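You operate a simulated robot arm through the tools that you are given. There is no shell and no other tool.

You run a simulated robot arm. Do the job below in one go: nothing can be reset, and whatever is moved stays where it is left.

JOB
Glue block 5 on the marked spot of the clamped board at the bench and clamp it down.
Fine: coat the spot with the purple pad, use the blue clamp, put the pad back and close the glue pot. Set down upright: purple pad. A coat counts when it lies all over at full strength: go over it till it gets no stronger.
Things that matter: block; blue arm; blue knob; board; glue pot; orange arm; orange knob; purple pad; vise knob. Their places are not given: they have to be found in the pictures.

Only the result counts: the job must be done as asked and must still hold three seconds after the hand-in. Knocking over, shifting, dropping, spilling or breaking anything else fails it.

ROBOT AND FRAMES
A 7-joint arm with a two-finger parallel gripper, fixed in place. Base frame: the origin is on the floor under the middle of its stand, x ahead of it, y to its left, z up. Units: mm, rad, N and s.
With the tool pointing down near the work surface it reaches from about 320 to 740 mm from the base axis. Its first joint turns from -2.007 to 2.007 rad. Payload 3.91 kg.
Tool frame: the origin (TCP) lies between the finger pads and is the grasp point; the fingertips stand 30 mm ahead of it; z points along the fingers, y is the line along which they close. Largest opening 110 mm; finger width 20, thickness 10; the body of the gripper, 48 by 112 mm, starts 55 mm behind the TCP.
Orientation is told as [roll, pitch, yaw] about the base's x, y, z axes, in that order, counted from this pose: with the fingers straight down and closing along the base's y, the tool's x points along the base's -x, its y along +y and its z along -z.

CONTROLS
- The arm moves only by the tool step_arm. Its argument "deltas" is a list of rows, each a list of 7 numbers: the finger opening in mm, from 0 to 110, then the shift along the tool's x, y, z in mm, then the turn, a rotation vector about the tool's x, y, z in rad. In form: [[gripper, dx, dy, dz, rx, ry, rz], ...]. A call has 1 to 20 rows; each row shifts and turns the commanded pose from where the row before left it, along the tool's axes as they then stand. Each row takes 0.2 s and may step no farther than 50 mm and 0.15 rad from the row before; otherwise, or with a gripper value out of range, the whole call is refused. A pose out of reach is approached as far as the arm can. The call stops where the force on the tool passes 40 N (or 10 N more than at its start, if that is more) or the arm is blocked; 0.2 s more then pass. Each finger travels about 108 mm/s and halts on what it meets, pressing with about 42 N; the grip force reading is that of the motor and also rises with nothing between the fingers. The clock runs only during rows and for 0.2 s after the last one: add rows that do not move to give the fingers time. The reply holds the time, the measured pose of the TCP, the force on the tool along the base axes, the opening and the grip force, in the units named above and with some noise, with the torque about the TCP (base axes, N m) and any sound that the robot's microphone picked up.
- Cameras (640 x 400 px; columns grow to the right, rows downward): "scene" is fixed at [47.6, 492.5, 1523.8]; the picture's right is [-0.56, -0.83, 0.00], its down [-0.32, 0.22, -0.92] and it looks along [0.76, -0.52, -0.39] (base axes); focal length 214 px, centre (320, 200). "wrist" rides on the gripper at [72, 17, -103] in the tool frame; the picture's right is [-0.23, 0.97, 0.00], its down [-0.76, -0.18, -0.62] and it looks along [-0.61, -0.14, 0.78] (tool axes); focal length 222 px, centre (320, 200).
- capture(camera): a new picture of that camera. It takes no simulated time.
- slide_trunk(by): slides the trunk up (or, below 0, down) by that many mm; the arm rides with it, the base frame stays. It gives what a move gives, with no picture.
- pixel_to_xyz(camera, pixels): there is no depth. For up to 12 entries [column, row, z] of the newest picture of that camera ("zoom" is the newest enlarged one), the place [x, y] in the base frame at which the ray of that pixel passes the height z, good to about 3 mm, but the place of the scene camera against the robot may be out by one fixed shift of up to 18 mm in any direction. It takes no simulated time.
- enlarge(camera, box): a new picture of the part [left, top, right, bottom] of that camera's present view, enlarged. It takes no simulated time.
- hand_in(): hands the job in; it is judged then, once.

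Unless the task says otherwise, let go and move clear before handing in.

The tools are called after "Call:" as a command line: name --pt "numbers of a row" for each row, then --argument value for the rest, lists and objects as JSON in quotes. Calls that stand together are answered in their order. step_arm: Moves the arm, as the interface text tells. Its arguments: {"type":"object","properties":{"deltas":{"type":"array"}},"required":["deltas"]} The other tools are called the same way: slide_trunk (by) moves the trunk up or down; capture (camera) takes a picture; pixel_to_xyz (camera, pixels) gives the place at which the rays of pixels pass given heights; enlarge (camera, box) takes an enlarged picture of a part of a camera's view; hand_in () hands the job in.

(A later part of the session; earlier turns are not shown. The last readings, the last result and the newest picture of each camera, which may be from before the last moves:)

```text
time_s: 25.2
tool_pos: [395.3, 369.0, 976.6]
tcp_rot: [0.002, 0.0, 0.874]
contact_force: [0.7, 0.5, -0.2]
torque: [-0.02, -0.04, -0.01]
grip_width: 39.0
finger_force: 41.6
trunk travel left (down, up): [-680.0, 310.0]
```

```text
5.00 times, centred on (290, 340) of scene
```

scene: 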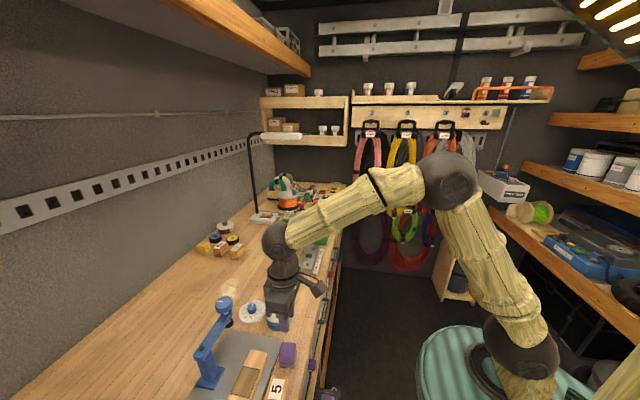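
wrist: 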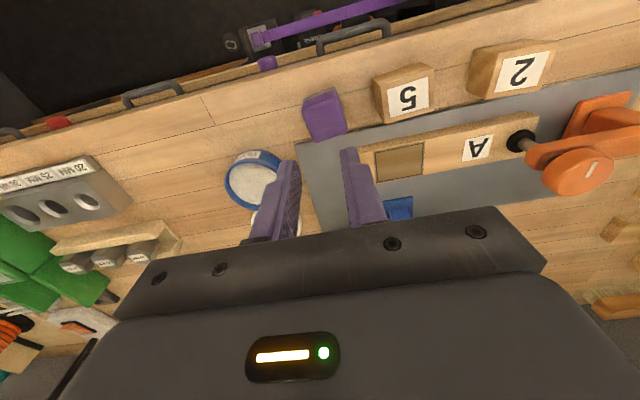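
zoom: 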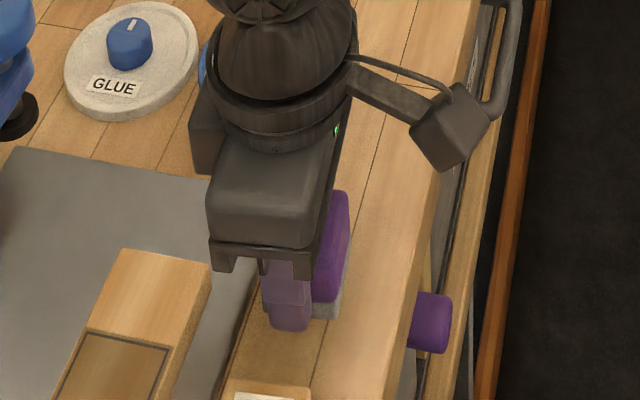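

The pad is held (39.0 mm, 20 mm up; its sole is about 36.4 mm below the TCP). I'll raise it more and look at the pot.

Call:
step_arm --pt "20 0 0 -12 0 0 0" --pt "20 0 0 -18 0 0 0" --pt "20 0 0 -20 0 0 0" --pt "20 0 0 -20 0 0 0" --pt "20 0 0 -20 0 0 0" --pt "20 0 0 0 0 0 0"

Call:
capture --camera "wrist"

Call:
enlarge --camera "wrist" --box '[160, 120, 320, 220]'

```text
time_s: 26.6
tool_pos: [396.8, 368.6, 1065.8]
tcp_rot: [0.0, 0.0, 0.875]
contact_force: [0.1, 1.2, -0.4]
torque: [0.0, 0.01, -0.02]
grip_width: 39.1
finger_force: 42.2
trunk travel left (down, up): [-680.0, 310.0]
```

```text
taken
```

wrist: 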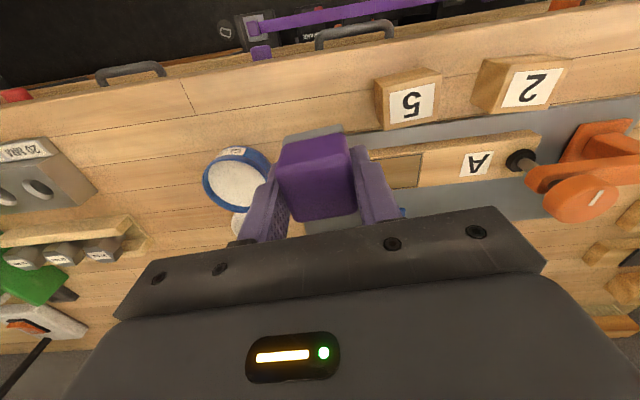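

```text
4.00 times, centred on (240, 170) of wrist
```

zoom: 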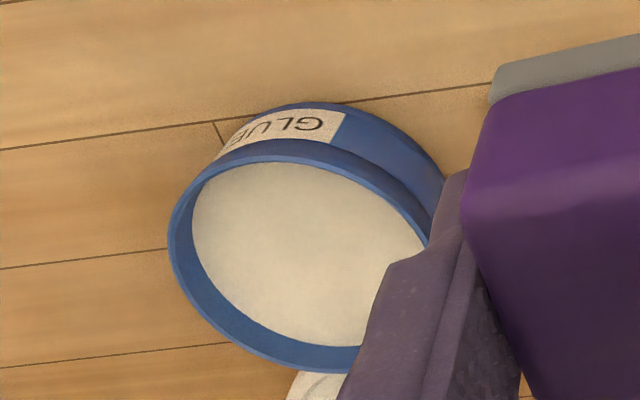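

The pad is held steadily. I'll carry it so the camera comes right above the pot to measure the pot accurately (TCP to about (573,379)), well above everything.

Call:
step_arm --pt "20 -18 -20 0 0 0 0" --pt "20 -24 -26 0 0 0 0" --pt "20 -24 -26 0 0 0 0" --pt "20 -24 -26 0 0 0 0" --pt "20 -18 -20 0 0 0 0" --pt "20 -13 -10 0 0 0 0" --pt "20 0 0 0 0 0 0"

Call:
capture --camera "wrist"

Call:
enlarge --camera "wrist" --box '[240, 0, 400, 100]'

```text
time_s: 28.2
tool_pos: [571.2, 379.1, 1065.3]
tcp_rot: [0.001, 0.001, 0.874]
contact_force: [0.0, -0.3, -0.7]
torque: [-0.03, 0.04, -0.02]
grip_width: 39.0
finger_force: 42.1
trunk travel left (down, up): [-680.0, 310.0]
```

```text
taken
```

wrist: 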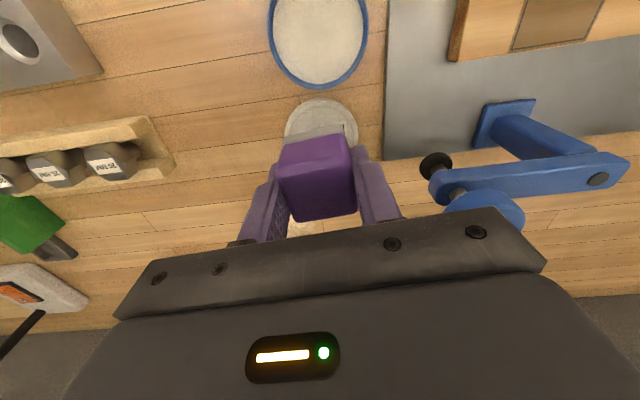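

```text
4.00 times, centred on (320, 50) of wrist
```

zoom: 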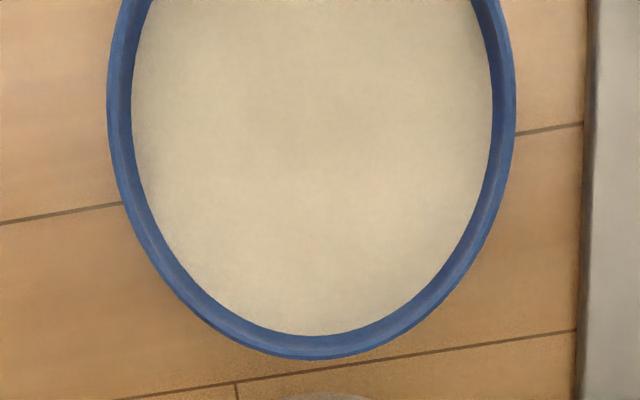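

The pot now lies below the camera: rim left (108,110), right (515,120), bottom (315,360) in the zoom. I'll turn these into coordinates.

Call:
pixel_to_xyz --camera "zoom" --pixels '[[108, 110, 950], [515, 120, 950], [315, 360, 950], [130, 110, 945], [492, 110, 945], [310, 335, 945], [200, 300, 950], [440, 300, 950]]'

Call:
enlarge --camera "scene" --box '[220, 280, 320, 360]'

```text
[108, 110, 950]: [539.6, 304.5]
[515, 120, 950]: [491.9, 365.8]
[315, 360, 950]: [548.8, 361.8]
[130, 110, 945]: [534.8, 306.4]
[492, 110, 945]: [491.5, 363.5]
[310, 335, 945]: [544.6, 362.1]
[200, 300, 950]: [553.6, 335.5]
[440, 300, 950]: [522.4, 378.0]
```

```text
5.00 times, centred on (270, 320) of scene
```

zoom: 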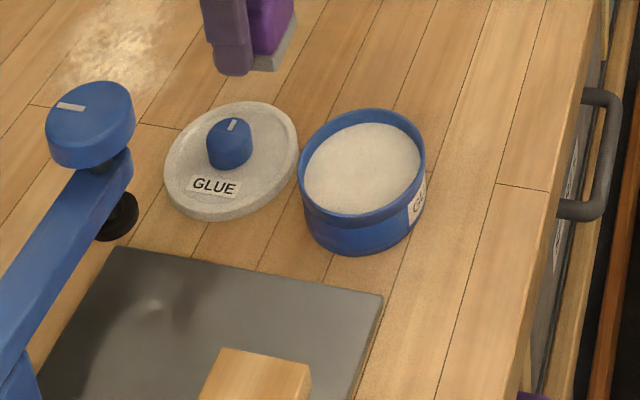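

The pot is centred near (516,337) with outer diameter ≈ 78 and inner ≈ 72 mm; the pad in the fingers fits with ~5 mm margin. I'll move over the pot and descend part way to check the centring.

Call:
step_arm --pt "20 20 5 0 0 0 0" --pt "20 24 5 0 0 0 0" --pt "20 23.7 5.3 0 0 0 0" --pt "20 0 0 20 0 0 0" --pt "20 0 0 20 0 0 0" --pt "20 0 0 10 0 0 0" --pt "20 0 0 0 0 0 0"

Call:
enlarge --camera "wrist" --box '[220, 80, 420, 205]'

Call:
enlarge --camera "scene" --box '[230, 280, 330, 360]'

```text
time_s: 29.9
tool_pos: [516.5, 336.1, 1016.6]
tcp_rot: [0.0, 0.0, 0.875]
contact_force: [-0.6, 0.7, -0.5]
torque: [0.01, -0.01, -0.03]
grip_width: 39.0
finger_force: 41.6
trunk travel left (down, up): [-680.0, 310.0]
```

```text
3.20 times, centred on (320, 142) of wrist
```

zoom: 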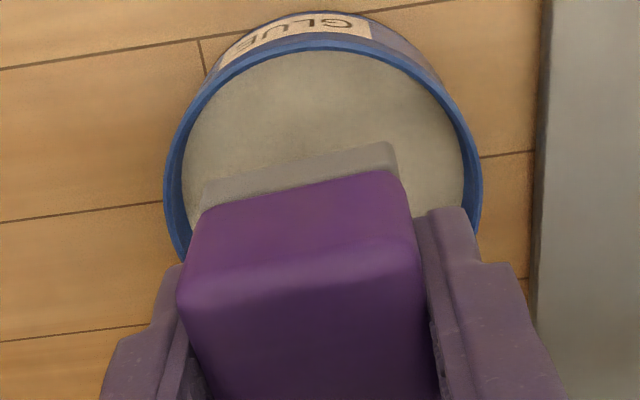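

```text
5.00 times, centred on (280, 320) of scene
```

zoom: 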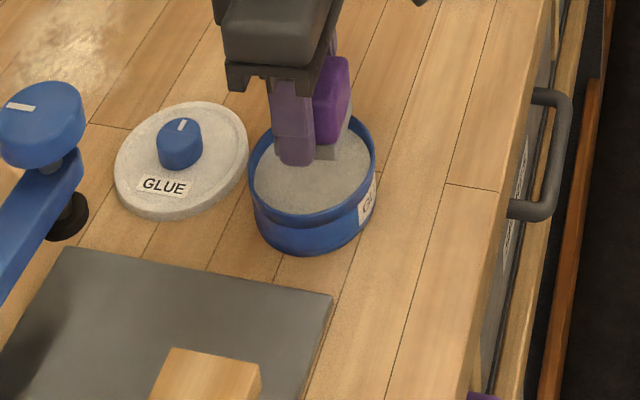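

The pot rim spans zoom columns 165–483 with the pad over it. I'll compute the pot centre from this view too.

Call:
enlarge --camera "wrist" --box '[220, 80, 420, 205]'

Call:
pixel_to_xyz --camera "zoom" --pixels '[[165, 190, 950], [483, 190, 950], [310, 35, 950], [200, 95, 950], [430, 75, 950], [205, 200, 980], [398, 163, 980], [203, 180, 980], [390, 143, 980]]'

```text
3.20 times, centred on (320, 142) of wrist
```

zoom: 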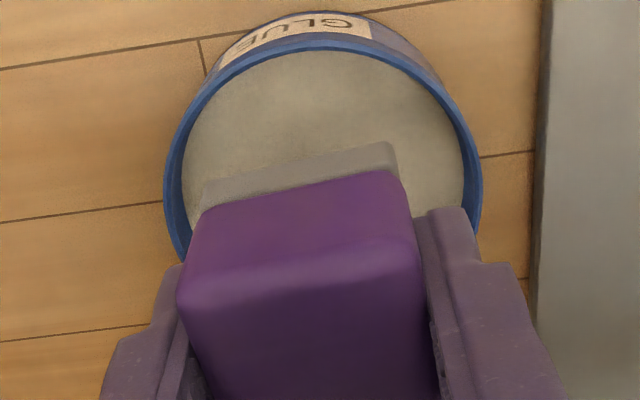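

```text
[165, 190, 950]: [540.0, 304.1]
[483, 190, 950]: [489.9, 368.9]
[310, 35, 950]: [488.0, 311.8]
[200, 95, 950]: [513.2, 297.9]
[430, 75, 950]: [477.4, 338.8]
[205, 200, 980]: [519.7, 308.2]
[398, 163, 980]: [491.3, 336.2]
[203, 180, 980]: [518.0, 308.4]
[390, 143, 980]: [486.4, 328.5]
```

Pot centre ≈ (516,338), so I shift by (0,+2) and lower the pad to just about the rim height, then look.

Call:
step_arm --pt "20 -1.3 1.4 10 0 0 0" --pt "20 0 0 10 0 0 0" --pt "20 0 0 8 0 0 0" --pt "20 0 0 4 0 0 0" --pt "20 0 0 0 0 0 0"

Call:
enlarge --camera "wrist" --box '[220, 80, 420, 205]'

Call:
enlarge --camera "scene" --box '[240, 290, 320, 350]'

```text
time_s: 31.1
tool_pos: [515.3, 338.7, 983.9]
tcp_rot: [0.001, 0.003, 0.874]
contact_force: [0.3, -0.1, -0.8]
torque: [-0.01, 0.02, -0.04]
grip_width: 39.4
finger_force: 42.4
trunk travel left (down, up): [-680.0, 310.0]
```

```text
3.20 times, centred on (320, 142) of wrist
```

zoom: 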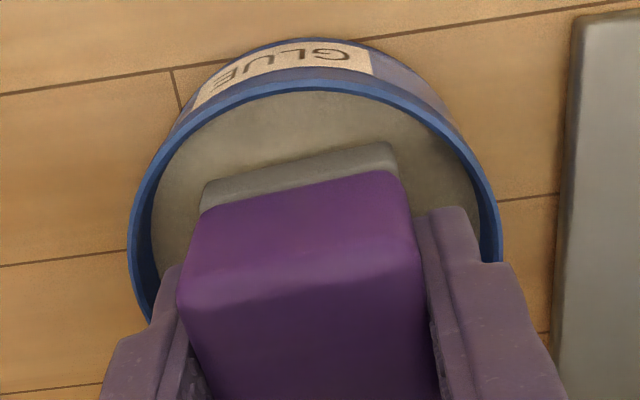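

```text
6.67 times, centred on (280, 320) of scene
```

zoom: 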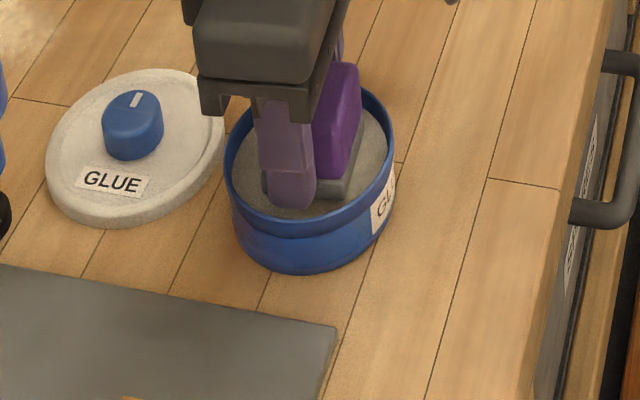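

No contact yet; the sole is around z 947 inside the rim with clearance on both fingers. I'll lower in 2 mm rows and watch the force.

Call:
step_arm --pt "20 0 0 2 0 0 0" --pt "20 0 0 2 0 0 0" --pt "20 0 0 2 0 0 0" --pt "20 0 0 0 0 0 0"

Call:
enlarge --camera "wrist" --box '[220, 80, 420, 205]'

Call:
enlarge --camera "scene" --box '[240, 290, 320, 350]'

```text
time_s: 32.0
tool_pos: [515.2, 337.1, 982.7]
tcp_rot: [0.0, -0.008, 0.875]
contact_force: [2.3, -1.3, 32.9]
torque: [-0.16, 0.13, 0.01]
grip_width: 39.4
finger_force: 42.2
trunk travel left (down, up): [-680.0, 310.0]
```

```text
3.20 times, centred on (320, 142) of wrist
```

zoom: 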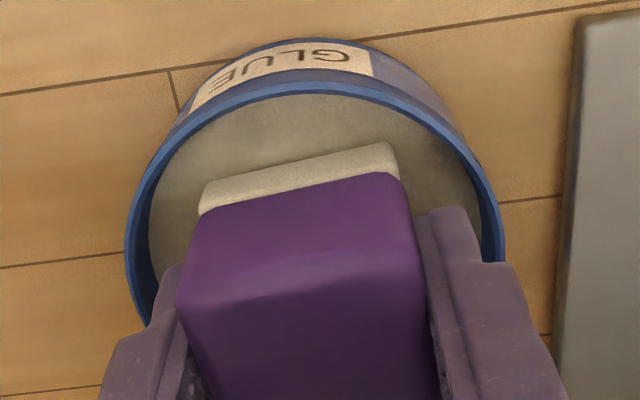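

```text
6.67 times, centred on (280, 320) of scene
```

zoom: 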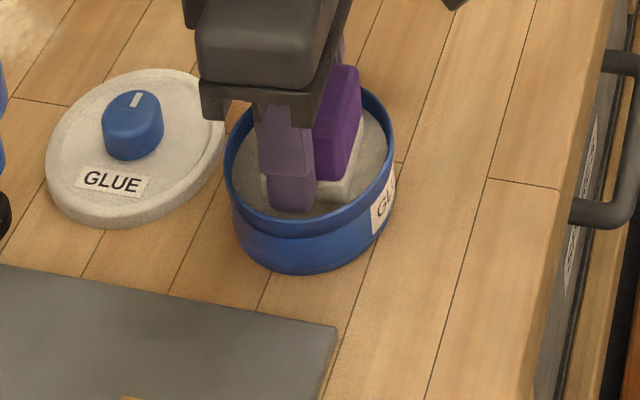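

The sole turned cream-white: it is loaded with glue (contact 33 N at TCP z 982.7, i.e. glue surface ≈ 946). I'll lift straight out, go high, and move to look at the spot from nearly above.

Call:
step_arm --pt "20 0 0 -5 0 0 0" --pt "20 0 0 -10 0 0 0" --pt "20 0 0 -20 0 0 0" --pt "20 0 0 -25 0 0 0" --pt "20 0 0 -30 0 0 0" --pt "20 0 0 -30 0 0 0" --pt "20 0 0 -30 0 0 0.09" --pt "20 -10 30 0 0 0 0" --pt "20 -10 35 0 0 0 0" --pt "20 -10 35 0 0 0 0" --pt "20 -10 35 0 0 0 0" --pt "20 -9.5 30.5 0 0 0 0" --pt "20 0 0 0 0 0 0"

Call:
capture --camera "wrist"

Call:
enlarge --camera "wrist" --box '[240, 0, 400, 100]'

Call:
capture --camera "scene"

```text
time_s: 34.9
tool_pos: [435.8, 490.0, 1128.9]
tcp_rot: [0.002, 0.001, 0.782]
contact_force: [0.2, -0.3, -0.2]
torque: [-0.01, -0.01, -0.03]
grip_width: 39.0
finger_force: 42.0
trunk travel left (down, up): [-680.0, 310.0]
```

```text
taken
```

wrist: 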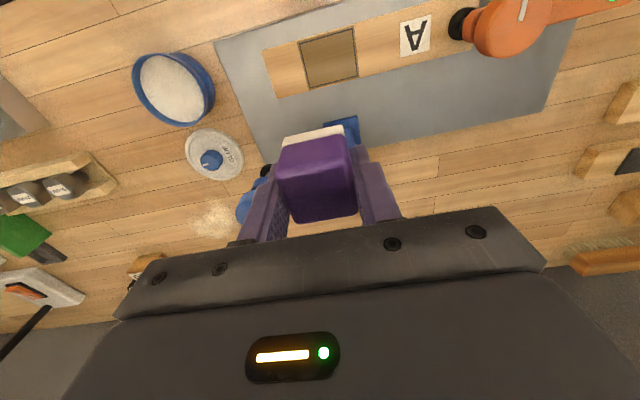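

```text
4.00 times, centred on (320, 50) of wrist
```

zoom: 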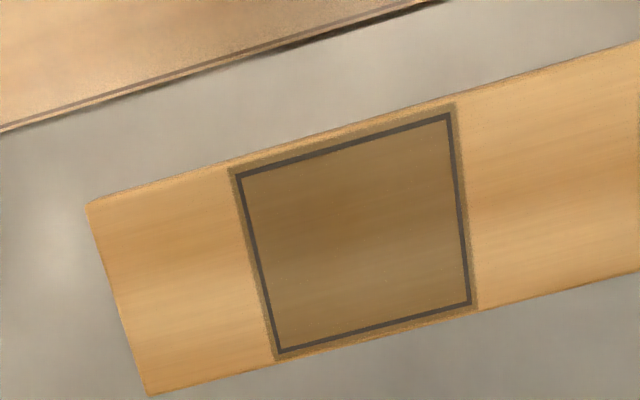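

```text
taken
```

scene: 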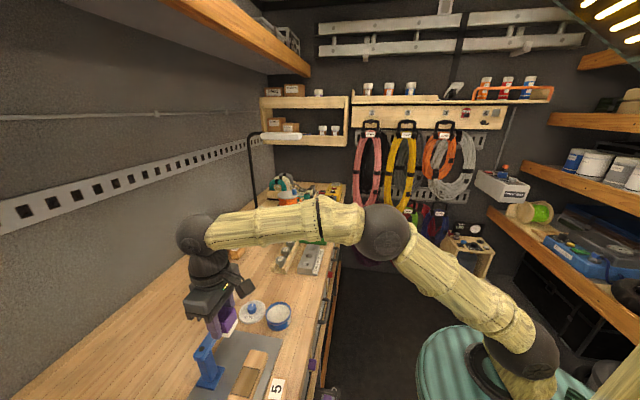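

The spot is now almost straight below the camera. I'll get its corners, the board end and plate edge.

Call:
pixel_to_xyz --camera "zoom" --pixels '[[236, 173, 945], [451, 114, 945], [471, 304, 945], [279, 353, 945], [355, 235, 935], [355, 235, 945], [355, 235, 955], [86, 203, 945], [150, 396, 945], [640, 41, 945], [640, 272, 945]]'

Call:
enlarge --camera "scene" --box '[180, 280, 340, 400]'

```text
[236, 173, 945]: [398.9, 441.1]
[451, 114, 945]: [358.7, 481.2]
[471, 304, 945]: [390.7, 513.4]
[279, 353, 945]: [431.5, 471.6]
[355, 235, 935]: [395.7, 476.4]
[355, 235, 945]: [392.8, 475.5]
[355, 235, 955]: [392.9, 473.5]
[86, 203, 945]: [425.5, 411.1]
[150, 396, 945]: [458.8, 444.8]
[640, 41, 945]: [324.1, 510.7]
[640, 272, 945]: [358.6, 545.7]
```

```text
3.33 times, centred on (260, 340) of scene
```

zoom: 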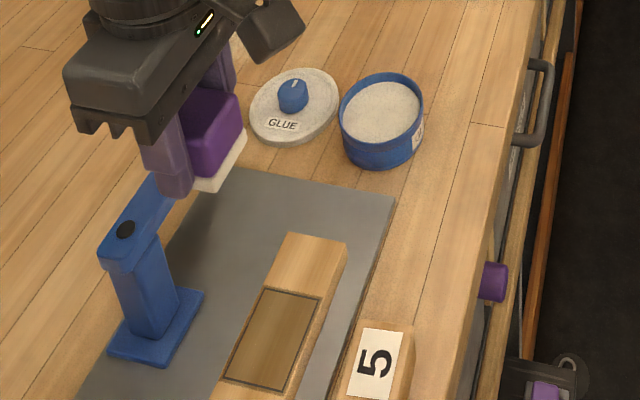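

Spot corners at z 945 give centre (395,476.8), size about 57 × 45 mm, edges at 45°. I'll move over it and lower the pad to about 20 mm above the board.

Call:
step_arm --pt "20 20 10 0 0 0 0" --pt "20 18.2 9.5 0 0 0 0" --pt "20 0 0 30 0 0 0" --pt "20 0 0 30 0 0 0" --pt "20 0 0 30 0 0 0" --pt "20 0 0 25 0 0 0" --pt "20 0 0 10 0 0 0" --pt "20 0 0 0 0 0 0"

Call:
enlarge --camera "wrist" --box '[220, 80, 420, 205]'

Call:
enlarge --camera "scene" --box '[190, 310, 310, 400]'

```text
time_s: 36.6
tool_pos: [392.4, 479.5, 1001.8]
tcp_rot: [0.002, 0.002, 0.786]
contact_force: [-0.7, -0.3, -0.2]
torque: [-0.01, 0.01, 0.0]
grip_width: 39.3
finger_force: 41.9
trunk travel left (down, up): [-680.0, 310.0]
```

```text
3.20 times, centred on (320, 142) of wrist
```

zoom: 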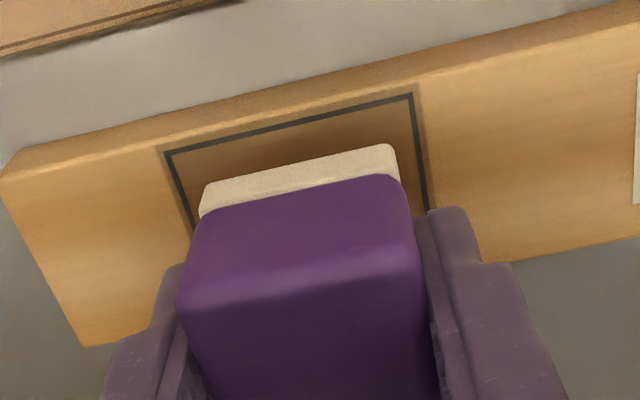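

```text
4.44 times, centred on (250, 355) of scene
```

zoom: 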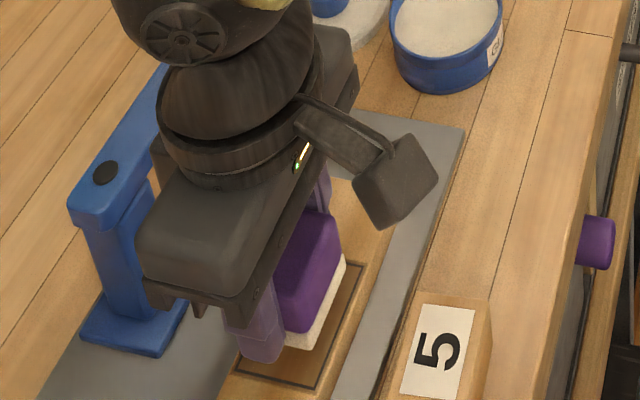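

The TCP is 3.7 mm too far along the board; I'll correct that and lower gently to first contact.

Call:
step_arm --pt "20 0 -3.7 4 0 0 0" --pt "20 0 0 4 0 0 0" --pt "20 0 0 3 0 0 0" --pt "20 0 0 2 0 0 0" --pt "20 0 0 0 0 0 0"

Call:
enlarge --camera "wrist" --box '[220, 80, 420, 205]'

```text
time_s: 37.9
tool_pos: [395.8, 474.8, 990.0]
tcp_rot: [0.001, -0.001, 0.785]
contact_force: [0.6, -0.5, -1.2]
torque: [-0.06, 0.0, -0.01]
grip_width: 39.0
finger_force: 42.6
trunk travel left (down, up): [-680.0, 310.0]
```

```text
3.20 times, centred on (320, 142) of wrist
```

zoom: 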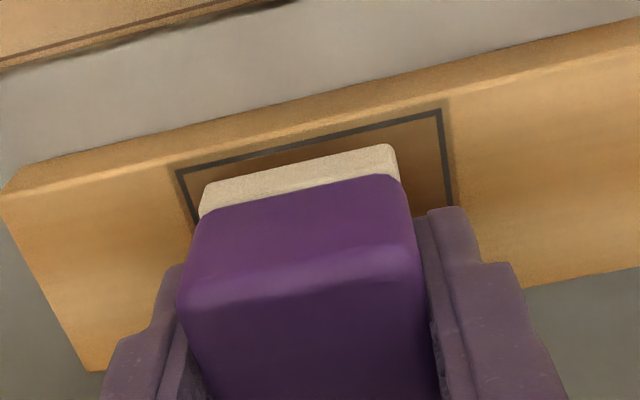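

No contact yet (sole ≈ 953.6). I'll keep lowering in small rows.

Call:
step_arm --pt "20 0 1 2 0 0 0" --pt "20 0 1 2 0 0 0" --pt "20 0 0 1 0 0 0" --pt "20 0 0 0 0 0 0"

Call:
enlarge --camera "wrist" --box '[220, 80, 420, 205]'

```text
time_s: 38.9
tool_pos: [394.4, 476.9, 985.5]
tcp_rot: [0.002, 0.001, 0.786]
contact_force: [0.9, 0.1, -1.0]
torque: [-0.02, 0.0, -0.01]
grip_width: 39.2
finger_force: 41.6
trunk travel left (down, up): [-680.0, 310.0]
```

```text
3.20 times, centred on (320, 142) of wrist
```

zoom: 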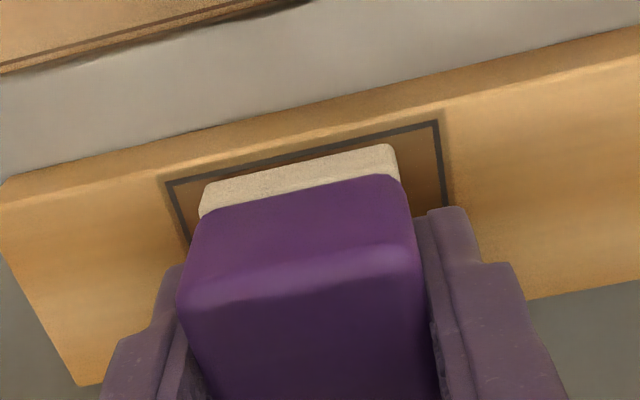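

Still no force at sole ≈ 949; continuing down slowly.

Call:
step_arm --pt "20 0 0 1 0 0 0" --pt "20 0 0 1 0 0 0" --pt "20 0 0 1 0 0 0" --pt "20 0 0 1 0 0 0" --pt "20 0 0 0 0 0 0"

Call:
enlarge --camera "wrist" --box '[220, 80, 420, 205]'

```text
time_s: 40.0
tool_pos: [394.1, 476.2, 983.3]
tcp_rot: [0.002, -0.004, 0.783]
contact_force: [2.7, -0.1, 17.9]
torque: [-0.06, -0.13, 0.0]
grip_width: 39.0
finger_force: 41.7
trunk travel left (down, up): [-680.0, 310.0]
```

```text
3.20 times, centred on (320, 142) of wrist
```

zoom: 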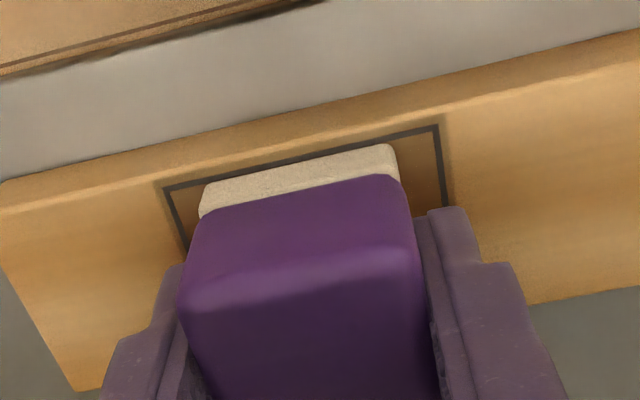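

Contact at 17.9 N with the board top at z ≈ 947. The pad is inside the frame with gaps of roughly 5–6 mm left and 9 mm right and about 2–3 mm near and far; I'll rub it in a raster that covers the whole spot.

Call:
step_arm --pt "20 2 -4 0 0 0 0" --pt "20 2 -4 0 0 0 0" --pt "20 0 5 0 0 0 0" --pt "20 0 5 0 0 0 0" --pt "20 0 5 0 0 0 0" --pt "20 0 5 0 0 0 0" --pt "20 -4 0 0 0 0 0" --pt "20 0 -5 0 0 0 0" --pt "20 0 -5 0 0 0 0" --pt "20 0 -5 0 0 0 0" --pt "20 0 -5 0 0 0 0" --pt "20 -4.5 0 0 0 0 0" --pt "20 0 5 0 0 0 0" --pt "20 0 5 0 0 0 0" --pt "20 0 5 0 0 0 0" --pt "20 0 5 0 0 0 0" --pt "20 2.25 -6 0 0 0 0" --pt "20 2.25 -6 0 0 0 0"

Call:
enlarge --camera "wrist" --box '[220, 80, 420, 205]'

Call:
enlarge --camera "scene" --box '[190, 310, 310, 400]'

```text
time_s: 43.9
tool_pos: [391.6, 477.2, 983.5]
tcp_rot: [0.004, -0.002, 0.788]
contact_force: [-4.5, 6.7, 24.0]
torque: [0.17, 0.06, 0.05]
grip_width: 39.0
finger_force: 41.4
trunk travel left (down, up): [-680.0, 310.0]
```

```text
3.20 times, centred on (320, 142) of wrist
```

zoom: 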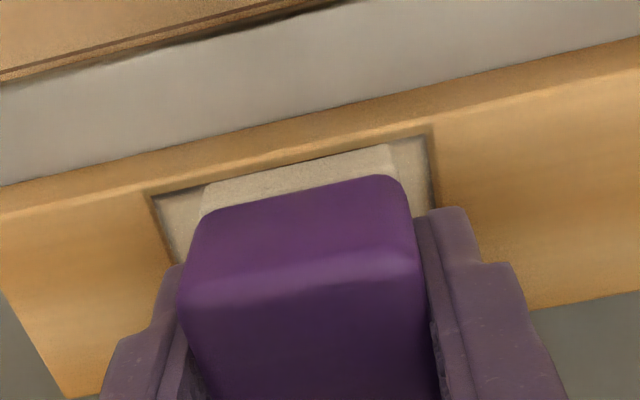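

```text
4.44 times, centred on (250, 355) of scene
```

zoom: 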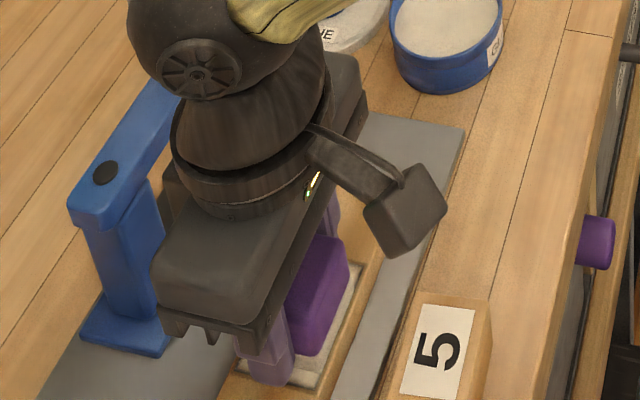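

A light film of glue is on the spot around the pad. I'll lift and look at the coat from above.

Call:
step_arm --pt "20 0 0 -5 0 0 0" --pt "20 0 0 -15 0 0 0" --pt "20 0 0 -30 0 0 0" --pt "20 0 0 -35 0 0 0" --pt "20 0 0 -35 0 0 0" --pt "20 0 0 -26 0 0 0" --pt "20 -20 -10 0 0 0 0" --pt "20 -20 -10 0 0 0 0" --pt "20 0 0 0 0 0 0"

Call:
enlarge --camera "wrist" --box '[240, 0, 400, 100]'

Call:
enlarge --camera "wrist" --box '[260, 110, 372, 180]'

```text
time_s: 45.9
tool_pos: [438.5, 489.7, 1128.8]
tcp_rot: [-0.001, 0.001, 0.783]
contact_force: [0.4, 0.3, 0.1]
torque: [0.01, 0.02, 0.0]
grip_width: 39.2
finger_force: 42.1
trunk travel left (down, up): [-680.0, 310.0]
```

```text
4.00 times, centred on (320, 50) of wrist
```

zoom: 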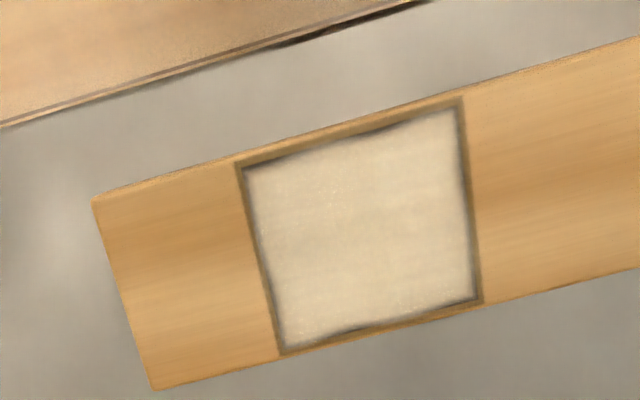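

```text
5.71 times, centred on (316, 145) of wrist
```

zoom: 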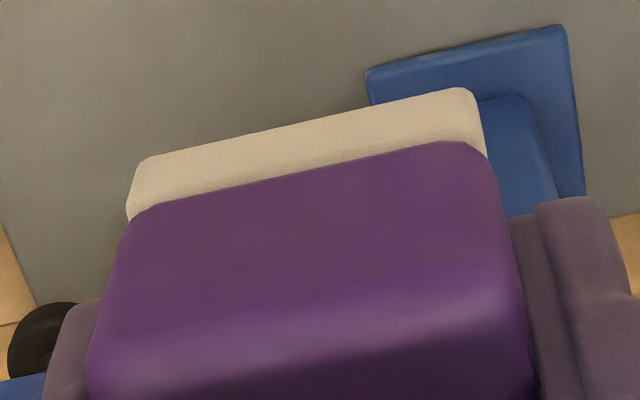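

The coat covers the inside but is weak along the edges and corners (dark strips along the near and far edges in the zoom). I'll re-measure the spot here, then do a second pass with a wider range.

Call:
enlarge --camera "wrist" --box '[240, 0, 400, 100]'

Call:
pixel_to_xyz --camera "zoom" --pixels '[[239, 165, 947], [462, 97, 947], [483, 303, 947], [281, 355, 947], [362, 228, 947]]'

```text
4.00 times, centred on (320, 50) of wrist
```

zoom: 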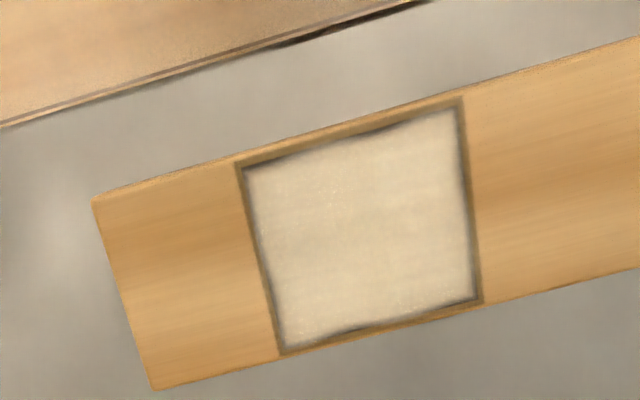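

```text
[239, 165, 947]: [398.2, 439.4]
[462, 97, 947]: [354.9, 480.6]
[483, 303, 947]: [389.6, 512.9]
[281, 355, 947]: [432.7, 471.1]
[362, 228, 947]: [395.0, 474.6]
```

Spot centre from this view ≈ (394,476). I'll go back down for a second, wider pass (±12 mm along, ±6 mm across).

Call:
step_arm --pt "20 21 11 0 0 0 0" --pt "20 20.2 10.8 0 0 0 0" --pt "20 0 0 35 0 0 0" --pt "20 0 0 35 0 0 0" --pt "20 0 0 35 0 0 0" --pt "20 0 0 25 0 0 0" --pt "20 0 0 10 0 0 0" --pt "20 0 0 4 0 0 0" --pt "20 0 0 0 0 0 0"

```text
time_s: 47.9
tool_pos: [392.2, 477.4, 983.2]
tcp_rot: [0.001, 0.0, 0.784]
contact_force: [0.5, 0.0, 2.7]
torque: [0.01, -0.12, -0.03]
grip_width: 39.1
finger_force: 42.0
trunk travel left (down, up): [-680.0, 310.0]
```

Light contact (2.7 N). I'll press about 2.5 mm further and run the wider raster.

Call:
step_arm --pt "20 0 -2.3 2.5 0 0 0" --pt "20 3 -6 0 0 0 0" --pt "20 3 -6 0 0 0 0" --pt "20 0 5 0 0 0 0" --pt "20 0 5 0 0 0 0" --pt "20 0 5 0 0 0 0" --pt "20 0 5 0 0 0 0" --pt "20 0 5 0 0 0 0" --pt "20 -6 0 0 0 0 0" --pt "20 0 -5 0 0 0 0" --pt "20 0 -5 0 0 0 0" --pt "20 0 -5 0 0 0 0" --pt "20 0 -5 0 0 0 0" --pt "20 0 -5 0 0 0 0" --pt "20 -6 0 0 0 0 0" --pt "20 0 5 0 0 0 0" --pt "20 0 5 0 0 0 0" --pt "20 0 5 0 0 0 0" --pt "20 0 5 0 0 0 0" --pt "20 0 5 0 0 0 0"

Call:
step_arm --pt "20 0 -5 0 0 0 0" --pt "20 0 -5 0 0 0 0" --pt "20 0 -5 0 0 0 0" --pt "20 0 -5 0 0 0 0" --pt "20 0 -5 0 0 0 0" --pt "20 6 0 0 0 0 0" --pt "20 6 0 0 0 0 0" --pt "20 0 5 0 0 0 0" --pt "20 0 5 0 0 0 0" --pt "20 0 5 0 0 0 0" --pt "20 0 5 0 0 0 0" --pt "20 0 5 0 0 0 0" --pt "20 -6 -6 0 0 0 0" --pt "20 0 -6 0 0 0 0" --pt "20 0 0 0 0 0 0"

```text
time_s: 52.0
tool_pos: [387.8, 486.0, 982.4]
tcp_rot: [0.003, 0.0, 0.783]
contact_force: [6.0, -4.4, 22.6]
torque: [-0.14, -0.23, 0.0]
grip_width: 38.8
finger_force: 42.1
trunk travel left (down, up): [-680.0, 310.0]
```

```text
time_s: 55.2
tool_pos: [391.1, 476.2, 981.7]
tcp_rot: [0.003, 0.0, 0.785]
contact_force: [-5.7, 5.6, 20.8]
torque: [0.18, 0.14, 0.02]
grip_width: 39.2
finger_force: 42.0
trunk travel left (down, up): [-680.0, 310.0]
```

The pass finished with 20–23 N pressure. I'll lift and inspect the coat again.

Call:
step_arm --pt "20 0 0 -5 0 0 0" --pt "20 0 0 -15 0 0 0" --pt "20 0 0 -30 0 0 0" --pt "20 0 0 -35 0 0 0" --pt "20 0 0 -35 0 0 0" --pt "20 0 0 -26 0 0 0" --pt "20 -20 -10 0 0 0 0" --pt "20 -20 -10 0 0 0 0" --pt "20 0 0 0 0 0 0"

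Call:
enlarge --camera "wrist" --box '[260, 110, 372, 180]'

Call:
enlarge --camera "wrist" --box '[280, 10, 384, 75]'

```text
time_s: 57.2
tool_pos: [436.4, 489.9, 1126.2]
tcp_rot: [0.001, 0.0, 0.783]
contact_force: [0.7, -0.2, -0.4]
torque: [-0.02, 0.0, -0.01]
grip_width: 39.1
finger_force: 42.0
trunk travel left (down, up): [-680.0, 310.0]
```

```text
5.71 times, centred on (316, 145) of wrist
```

zoom: 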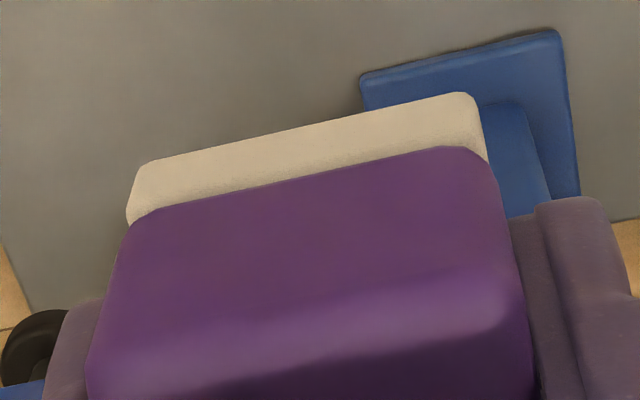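

```text
6.15 times, centred on (332, 42) of wrist
```

zoom: 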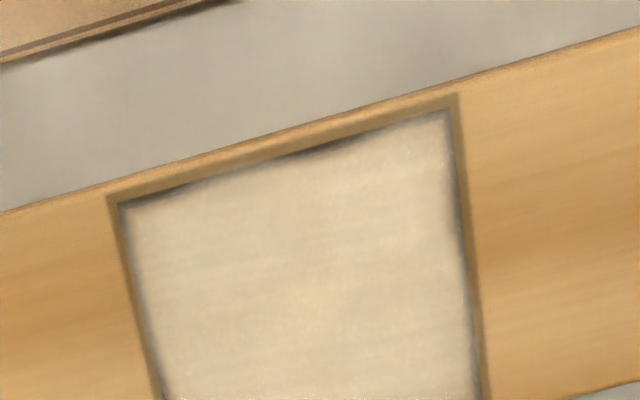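

The near edge still has a thin gap (zoom 340,145), and the edges look fainter. Let me view the whole spot including the far edge.

Call:
enlarge --camera "wrist" --box '[288, 20, 376, 75]'

Call:
enlarge --camera "wrist" --box '[288, 50, 376, 105]'

```text
7.27 times, centred on (332, 48) of wrist
```

zoom: 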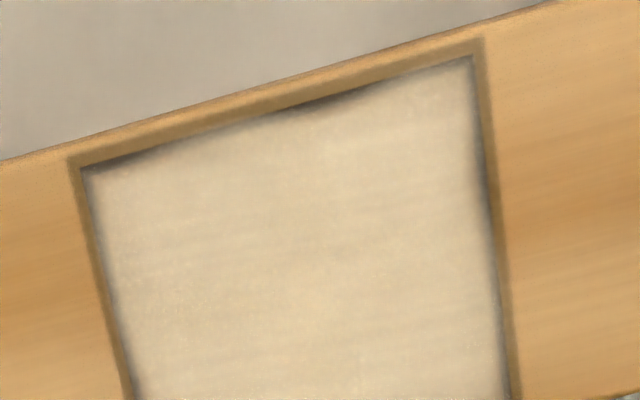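

```text
7.27 times, centred on (332, 78) of wrist
```

zoom: 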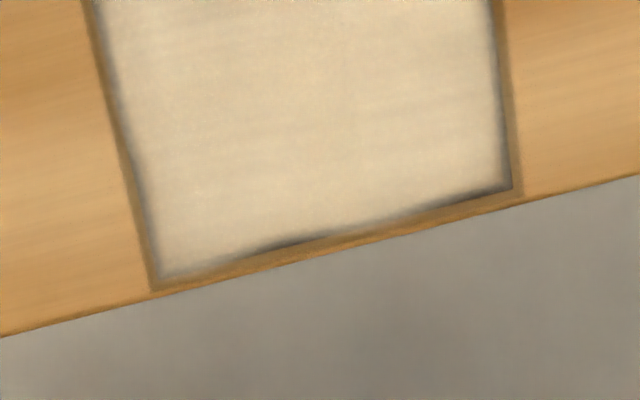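

I'll take the same box as after the first pass to compare coat strength directly.

Call:
enlarge --camera "wrist" --box '[240, 0, 400, 100]'

Call:
enlarge --camera "scene" --box '[220, 340, 300, 400]'

```text
4.00 times, centred on (320, 50) of wrist
```

zoom: 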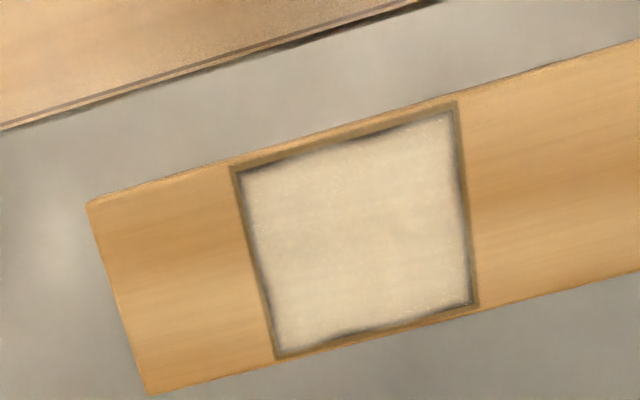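

```text
6.67 times, centred on (260, 370) of scene
```

zoom: 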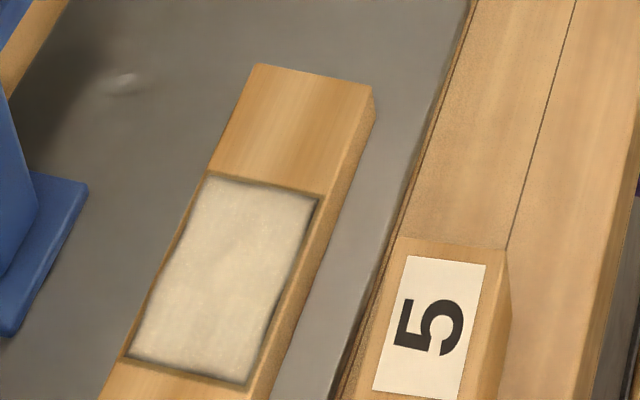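

Compared with the first pass the coat looks only slightly fuller, with the same thin dark spots at the edges. To be sure it is at full strength, I'll re-dip the pad and go over it again, including the edges.

Call:
step_arm --pt "20 10 -33 0 0 0 0" --pt "20 10 -33 0 0 0 0" --pt "20 10 -33 0 0 0 0" --pt "20 10 -33 0 0 0 0" --pt "20 11 -31.7 0 0 0 0" --pt "20 0 0 35 0 0 0" --pt "20 0 0 35 0 0 0" --pt "20 0 0 25 0 0 0" --pt "20 0 0 0 0 0 0"

Call:
enlarge --camera "wrist" --box '[220, 80, 420, 205]'

```text
time_s: 59.2
tool_pos: [516.2, 337.1, 1032.8]
tcp_rot: [-0.001, 0.0, 0.784]
contact_force: [-0.2, 0.4, -0.2]
torque: [0.01, 0.01, 0.01]
grip_width: 39.1
finger_force: 42.4
trunk travel left (down, up): [-680.0, 310.0]
```

```text
3.20 times, centred on (320, 142) of wrist
```

zoom: 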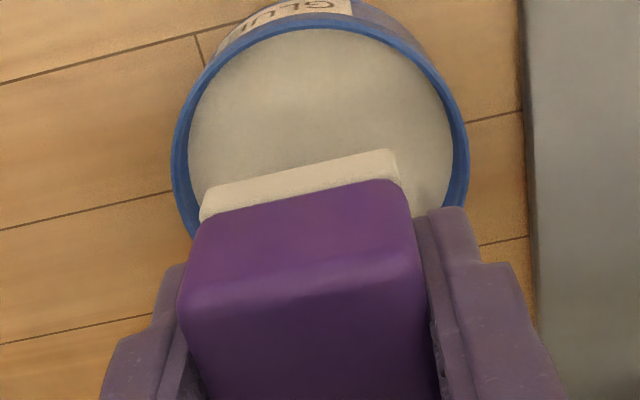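

The pad is centred over the pot again at (516.2,337.1). I'll lower it into the glue gently.

Call:
step_arm --pt "20 0 0.7 20 0 0 0" --pt "20 0 0 15 0 0 0" --pt "20 0 0 8 0 0 0" --pt "20 0 0 3 0 0 0" --pt "20 0 0 2 0 0 0" --pt "20 0 0 2 0 0 0" --pt "20 0 0 1 0 0 0" --pt "20 0 0 0 0 0 0"

Call:
enlarge --camera "wrist" --box '[220, 80, 420, 205]'

```text
time_s: 61.0
tool_pos: [513.8, 338.5, 982.8]
tcp_rot: [0.002, 0.0, 0.785]
contact_force: [-0.8, 0.6, 2.8]
torque: [0.01, -0.05, -0.01]
grip_width: 39.1
finger_force: 42.1
trunk travel left (down, up): [-680.0, 310.0]
```

```text
3.20 times, centred on (320, 142) of wrist
```

zoom: 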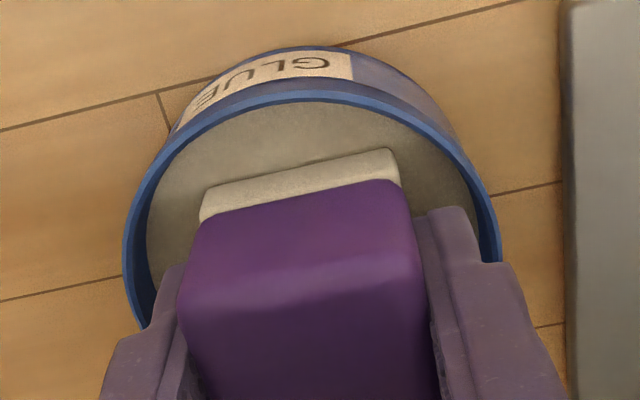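

Light contact (2.8 N). I'll press about 2 mm, hold briefly, and lift out, then return over the spot.

Call:
step_arm --pt "20 0 0 1 0 0 0" --pt "20 0 0 1 0 0 0" --pt "20 0 0 0 0 0 0" --pt "20 0 0 0 0 0 0" --pt "20 0 0 -4 0 0 0" --pt "20 0 0 -10 0 0 0" --pt "20 0 0 -25 0 0 0" --pt "20 0 0 -30 0 0 0" --pt "20 -8 30 -15 0 0 0" --pt "20 -8 30 0 0 0 0" --pt "20 0 30 0 0 0 0" --pt "20 0 30 0 0 0 0" --pt "20 0 32 0 0 0 0" --pt "20 0 26 0 0 0 0" --pt "20 0 0 0 0 0 0"

Call:
enlarge --camera "wrist" --box '[220, 60, 420, 185]'

```text
time_s: 64.2
tool_pos: [401.6, 477.0, 1064.1]
tcp_rot: [0.002, 0.002, 0.784]
contact_force: [-0.7, 0.2, -0.1]
torque: [0.02, -0.01, -0.01]
grip_width: 39.3
finger_force: 41.8
trunk travel left (down, up): [-680.0, 310.0]
```

```text
3.20 times, centred on (320, 122) of wrist
```

zoom: 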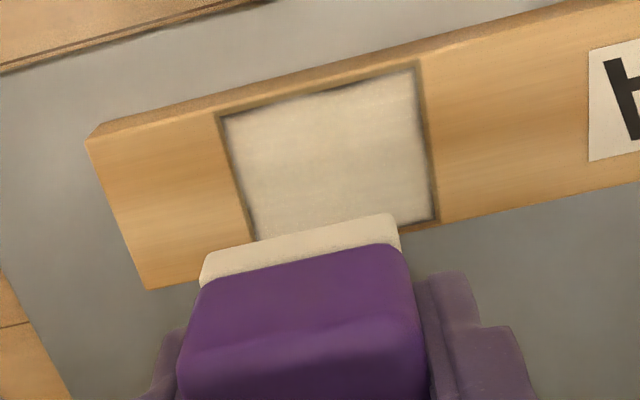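

The re-loaded pad is 7 mm off centre here; I'll shift to the spot centre, lower to contact, and do the third pass with wider travel (±8 mm across, ±13 along).

Call:
step_arm --pt "20 6.1 4.7 0 0 0 0" --pt "20 0 0 30 0 0 0" --pt "20 0 0 30 0 0 0" --pt "20 0 0 15 0 0 0" --pt "20 0 0 5 0 0 0" --pt "20 0 0 1 0 0 0" --pt "20 0 0 0 0 0 0"

Call:
enlarge --camera "wrist" --box '[220, 80, 420, 205]'

```text
time_s: 65.8
tool_pos: [393.0, 473.8, 982.0]
tcp_rot: [0.002, -0.001, 0.784]
contact_force: [0.2, -0.5, 1.6]
torque: [0.03, -0.05, -0.03]
grip_width: 39.1
finger_force: 41.9
trunk travel left (down, up): [-680.0, 310.0]
```

```text
3.20 times, centred on (320, 142) of wrist
```

zoom: 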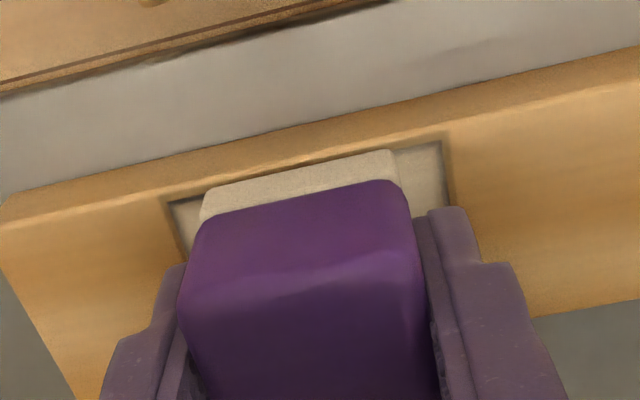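

The pad's near edge now lies on the near line, with ~8 mm gaps left and right. I'll run the third pass with the range set from here.

Call:
step_arm --pt "20 0 0 2.5 0 0 0" --pt "20 4 -6 0 0 0 0" --pt "20 0 -6 0 0 0 0" --pt "20 0 5 0 0 0 0" --pt "20 0 5 0 0 0 0" --pt "20 0 5 0 0 0 0" --pt "20 0 5 0 0 0 0" --pt "20 0 5 0 0 0 0" --pt "20 -6 0 0 0 0 0" --pt "20 0 -5 0 0 0 0" --pt "20 0 -5 0 0 0 0" --pt "20 0 -5 0 0 0 0" --pt "20 0 -5 0 0 0 0" --pt "20 0 -5 0 0 0 0" --pt "20 -6.5 0 0 0 0 0" --pt "20 0 5 0 0 0 0" --pt "20 0 5 0 0 0 0" --pt "20 0 5 0 0 0 0" --pt "20 0 5 0 0 0 0" --pt "20 0 5 0 0 0 0"

Call:
step_arm --pt "20 0 -5 0 0 0 0" --pt "20 0 -5 0 0 0 0" --pt "20 0 -5 0 0 0 0" --pt "20 0 -5 0 0 0 0" --pt "20 0 -5 0 0 0 0" --pt "20 6.25 0 0 0 0 0" --pt "20 6.25 0 0 0 0 0" --pt "20 0 5 0 0 0 0" --pt "20 0 5 0 0 0 0" --pt "20 0 5 0 0 0 0" --pt "20 0 5 0 0 0 0" --pt "20 0 5 0 0 0 0" --pt "20 -6.25 0 0 0 0 0" --pt "20 -6.25 0 0 0 0 0" --pt "20 0 -5 0 0 0 0" --pt "20 0 -5 0 0 0 0" --pt "20 0 -5 0 0 0 0" --pt "20 0 -5 0 0 0 0" --pt "20 0 -5 0 0 0 0" --pt "20 4 6 0 0 0 0"

Call:
step_arm --pt "20 0 6 -1 0 0 0" --pt "20 0 0 -5 0 0 0" --pt "20 0 0 -15 0 0 0" --pt "20 0 0 -30 0 0 0" --pt "20 0 0 -35 0 0 0" --pt "20 0 0 -35 0 0 0" --pt "20 0 0 -26 0 0 0" --pt "20 -20 -10 0 0 0 0" --pt "20 -20 -10 0 0 0 0" --pt "20 0 0 0 0 0 0"

Call:
enlarge --camera "wrist" --box '[240, 0, 400, 100]'

Call:
enlarge --camera "scene" --box '[220, 340, 300, 400]'

```text
time_s: 70.0
tool_pos: [388.5, 487.8, 980.2]
tcp_rot: [0.001, -0.002, 0.784]
contact_force: [6.1, -4.0, 22.7]
torque: [-0.12, -0.33, -0.01]
grip_width: 38.8
finger_force: 41.7
trunk travel left (down, up): [-680.0, 310.0]
```

```text
time_s: 74.2
tool_pos: [402.6, 471.0, 980.3]
tcp_rot: [-0.001, -0.002, 0.78]
contact_force: [6.2, -1.1, 17.2]
torque: [0.04, -0.25, -0.06]
grip_width: 39.3
finger_force: 41.6
trunk travel left (down, up): [-680.0, 310.0]
```

```text
time_s: 76.5
tool_pos: [439.2, 491.6, 1125.6]
tcp_rot: [-0.001, 0.0, 0.785]
contact_force: [-0.4, 0.3, -1.0]
torque: [-0.01, 0.0, -0.03]
grip_width: 39.0
finger_force: 42.2
trunk travel left (down, up): [-680.0, 310.0]
```

```text
4.00 times, centred on (320, 50) of wrist
```

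zoom: 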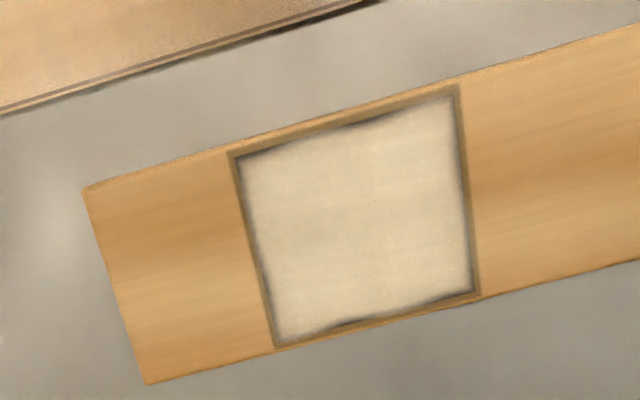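

```text
6.67 times, centred on (260, 370) of scene
```

zoom: 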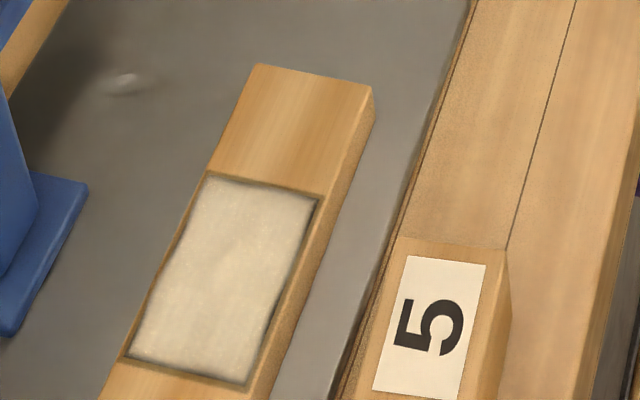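

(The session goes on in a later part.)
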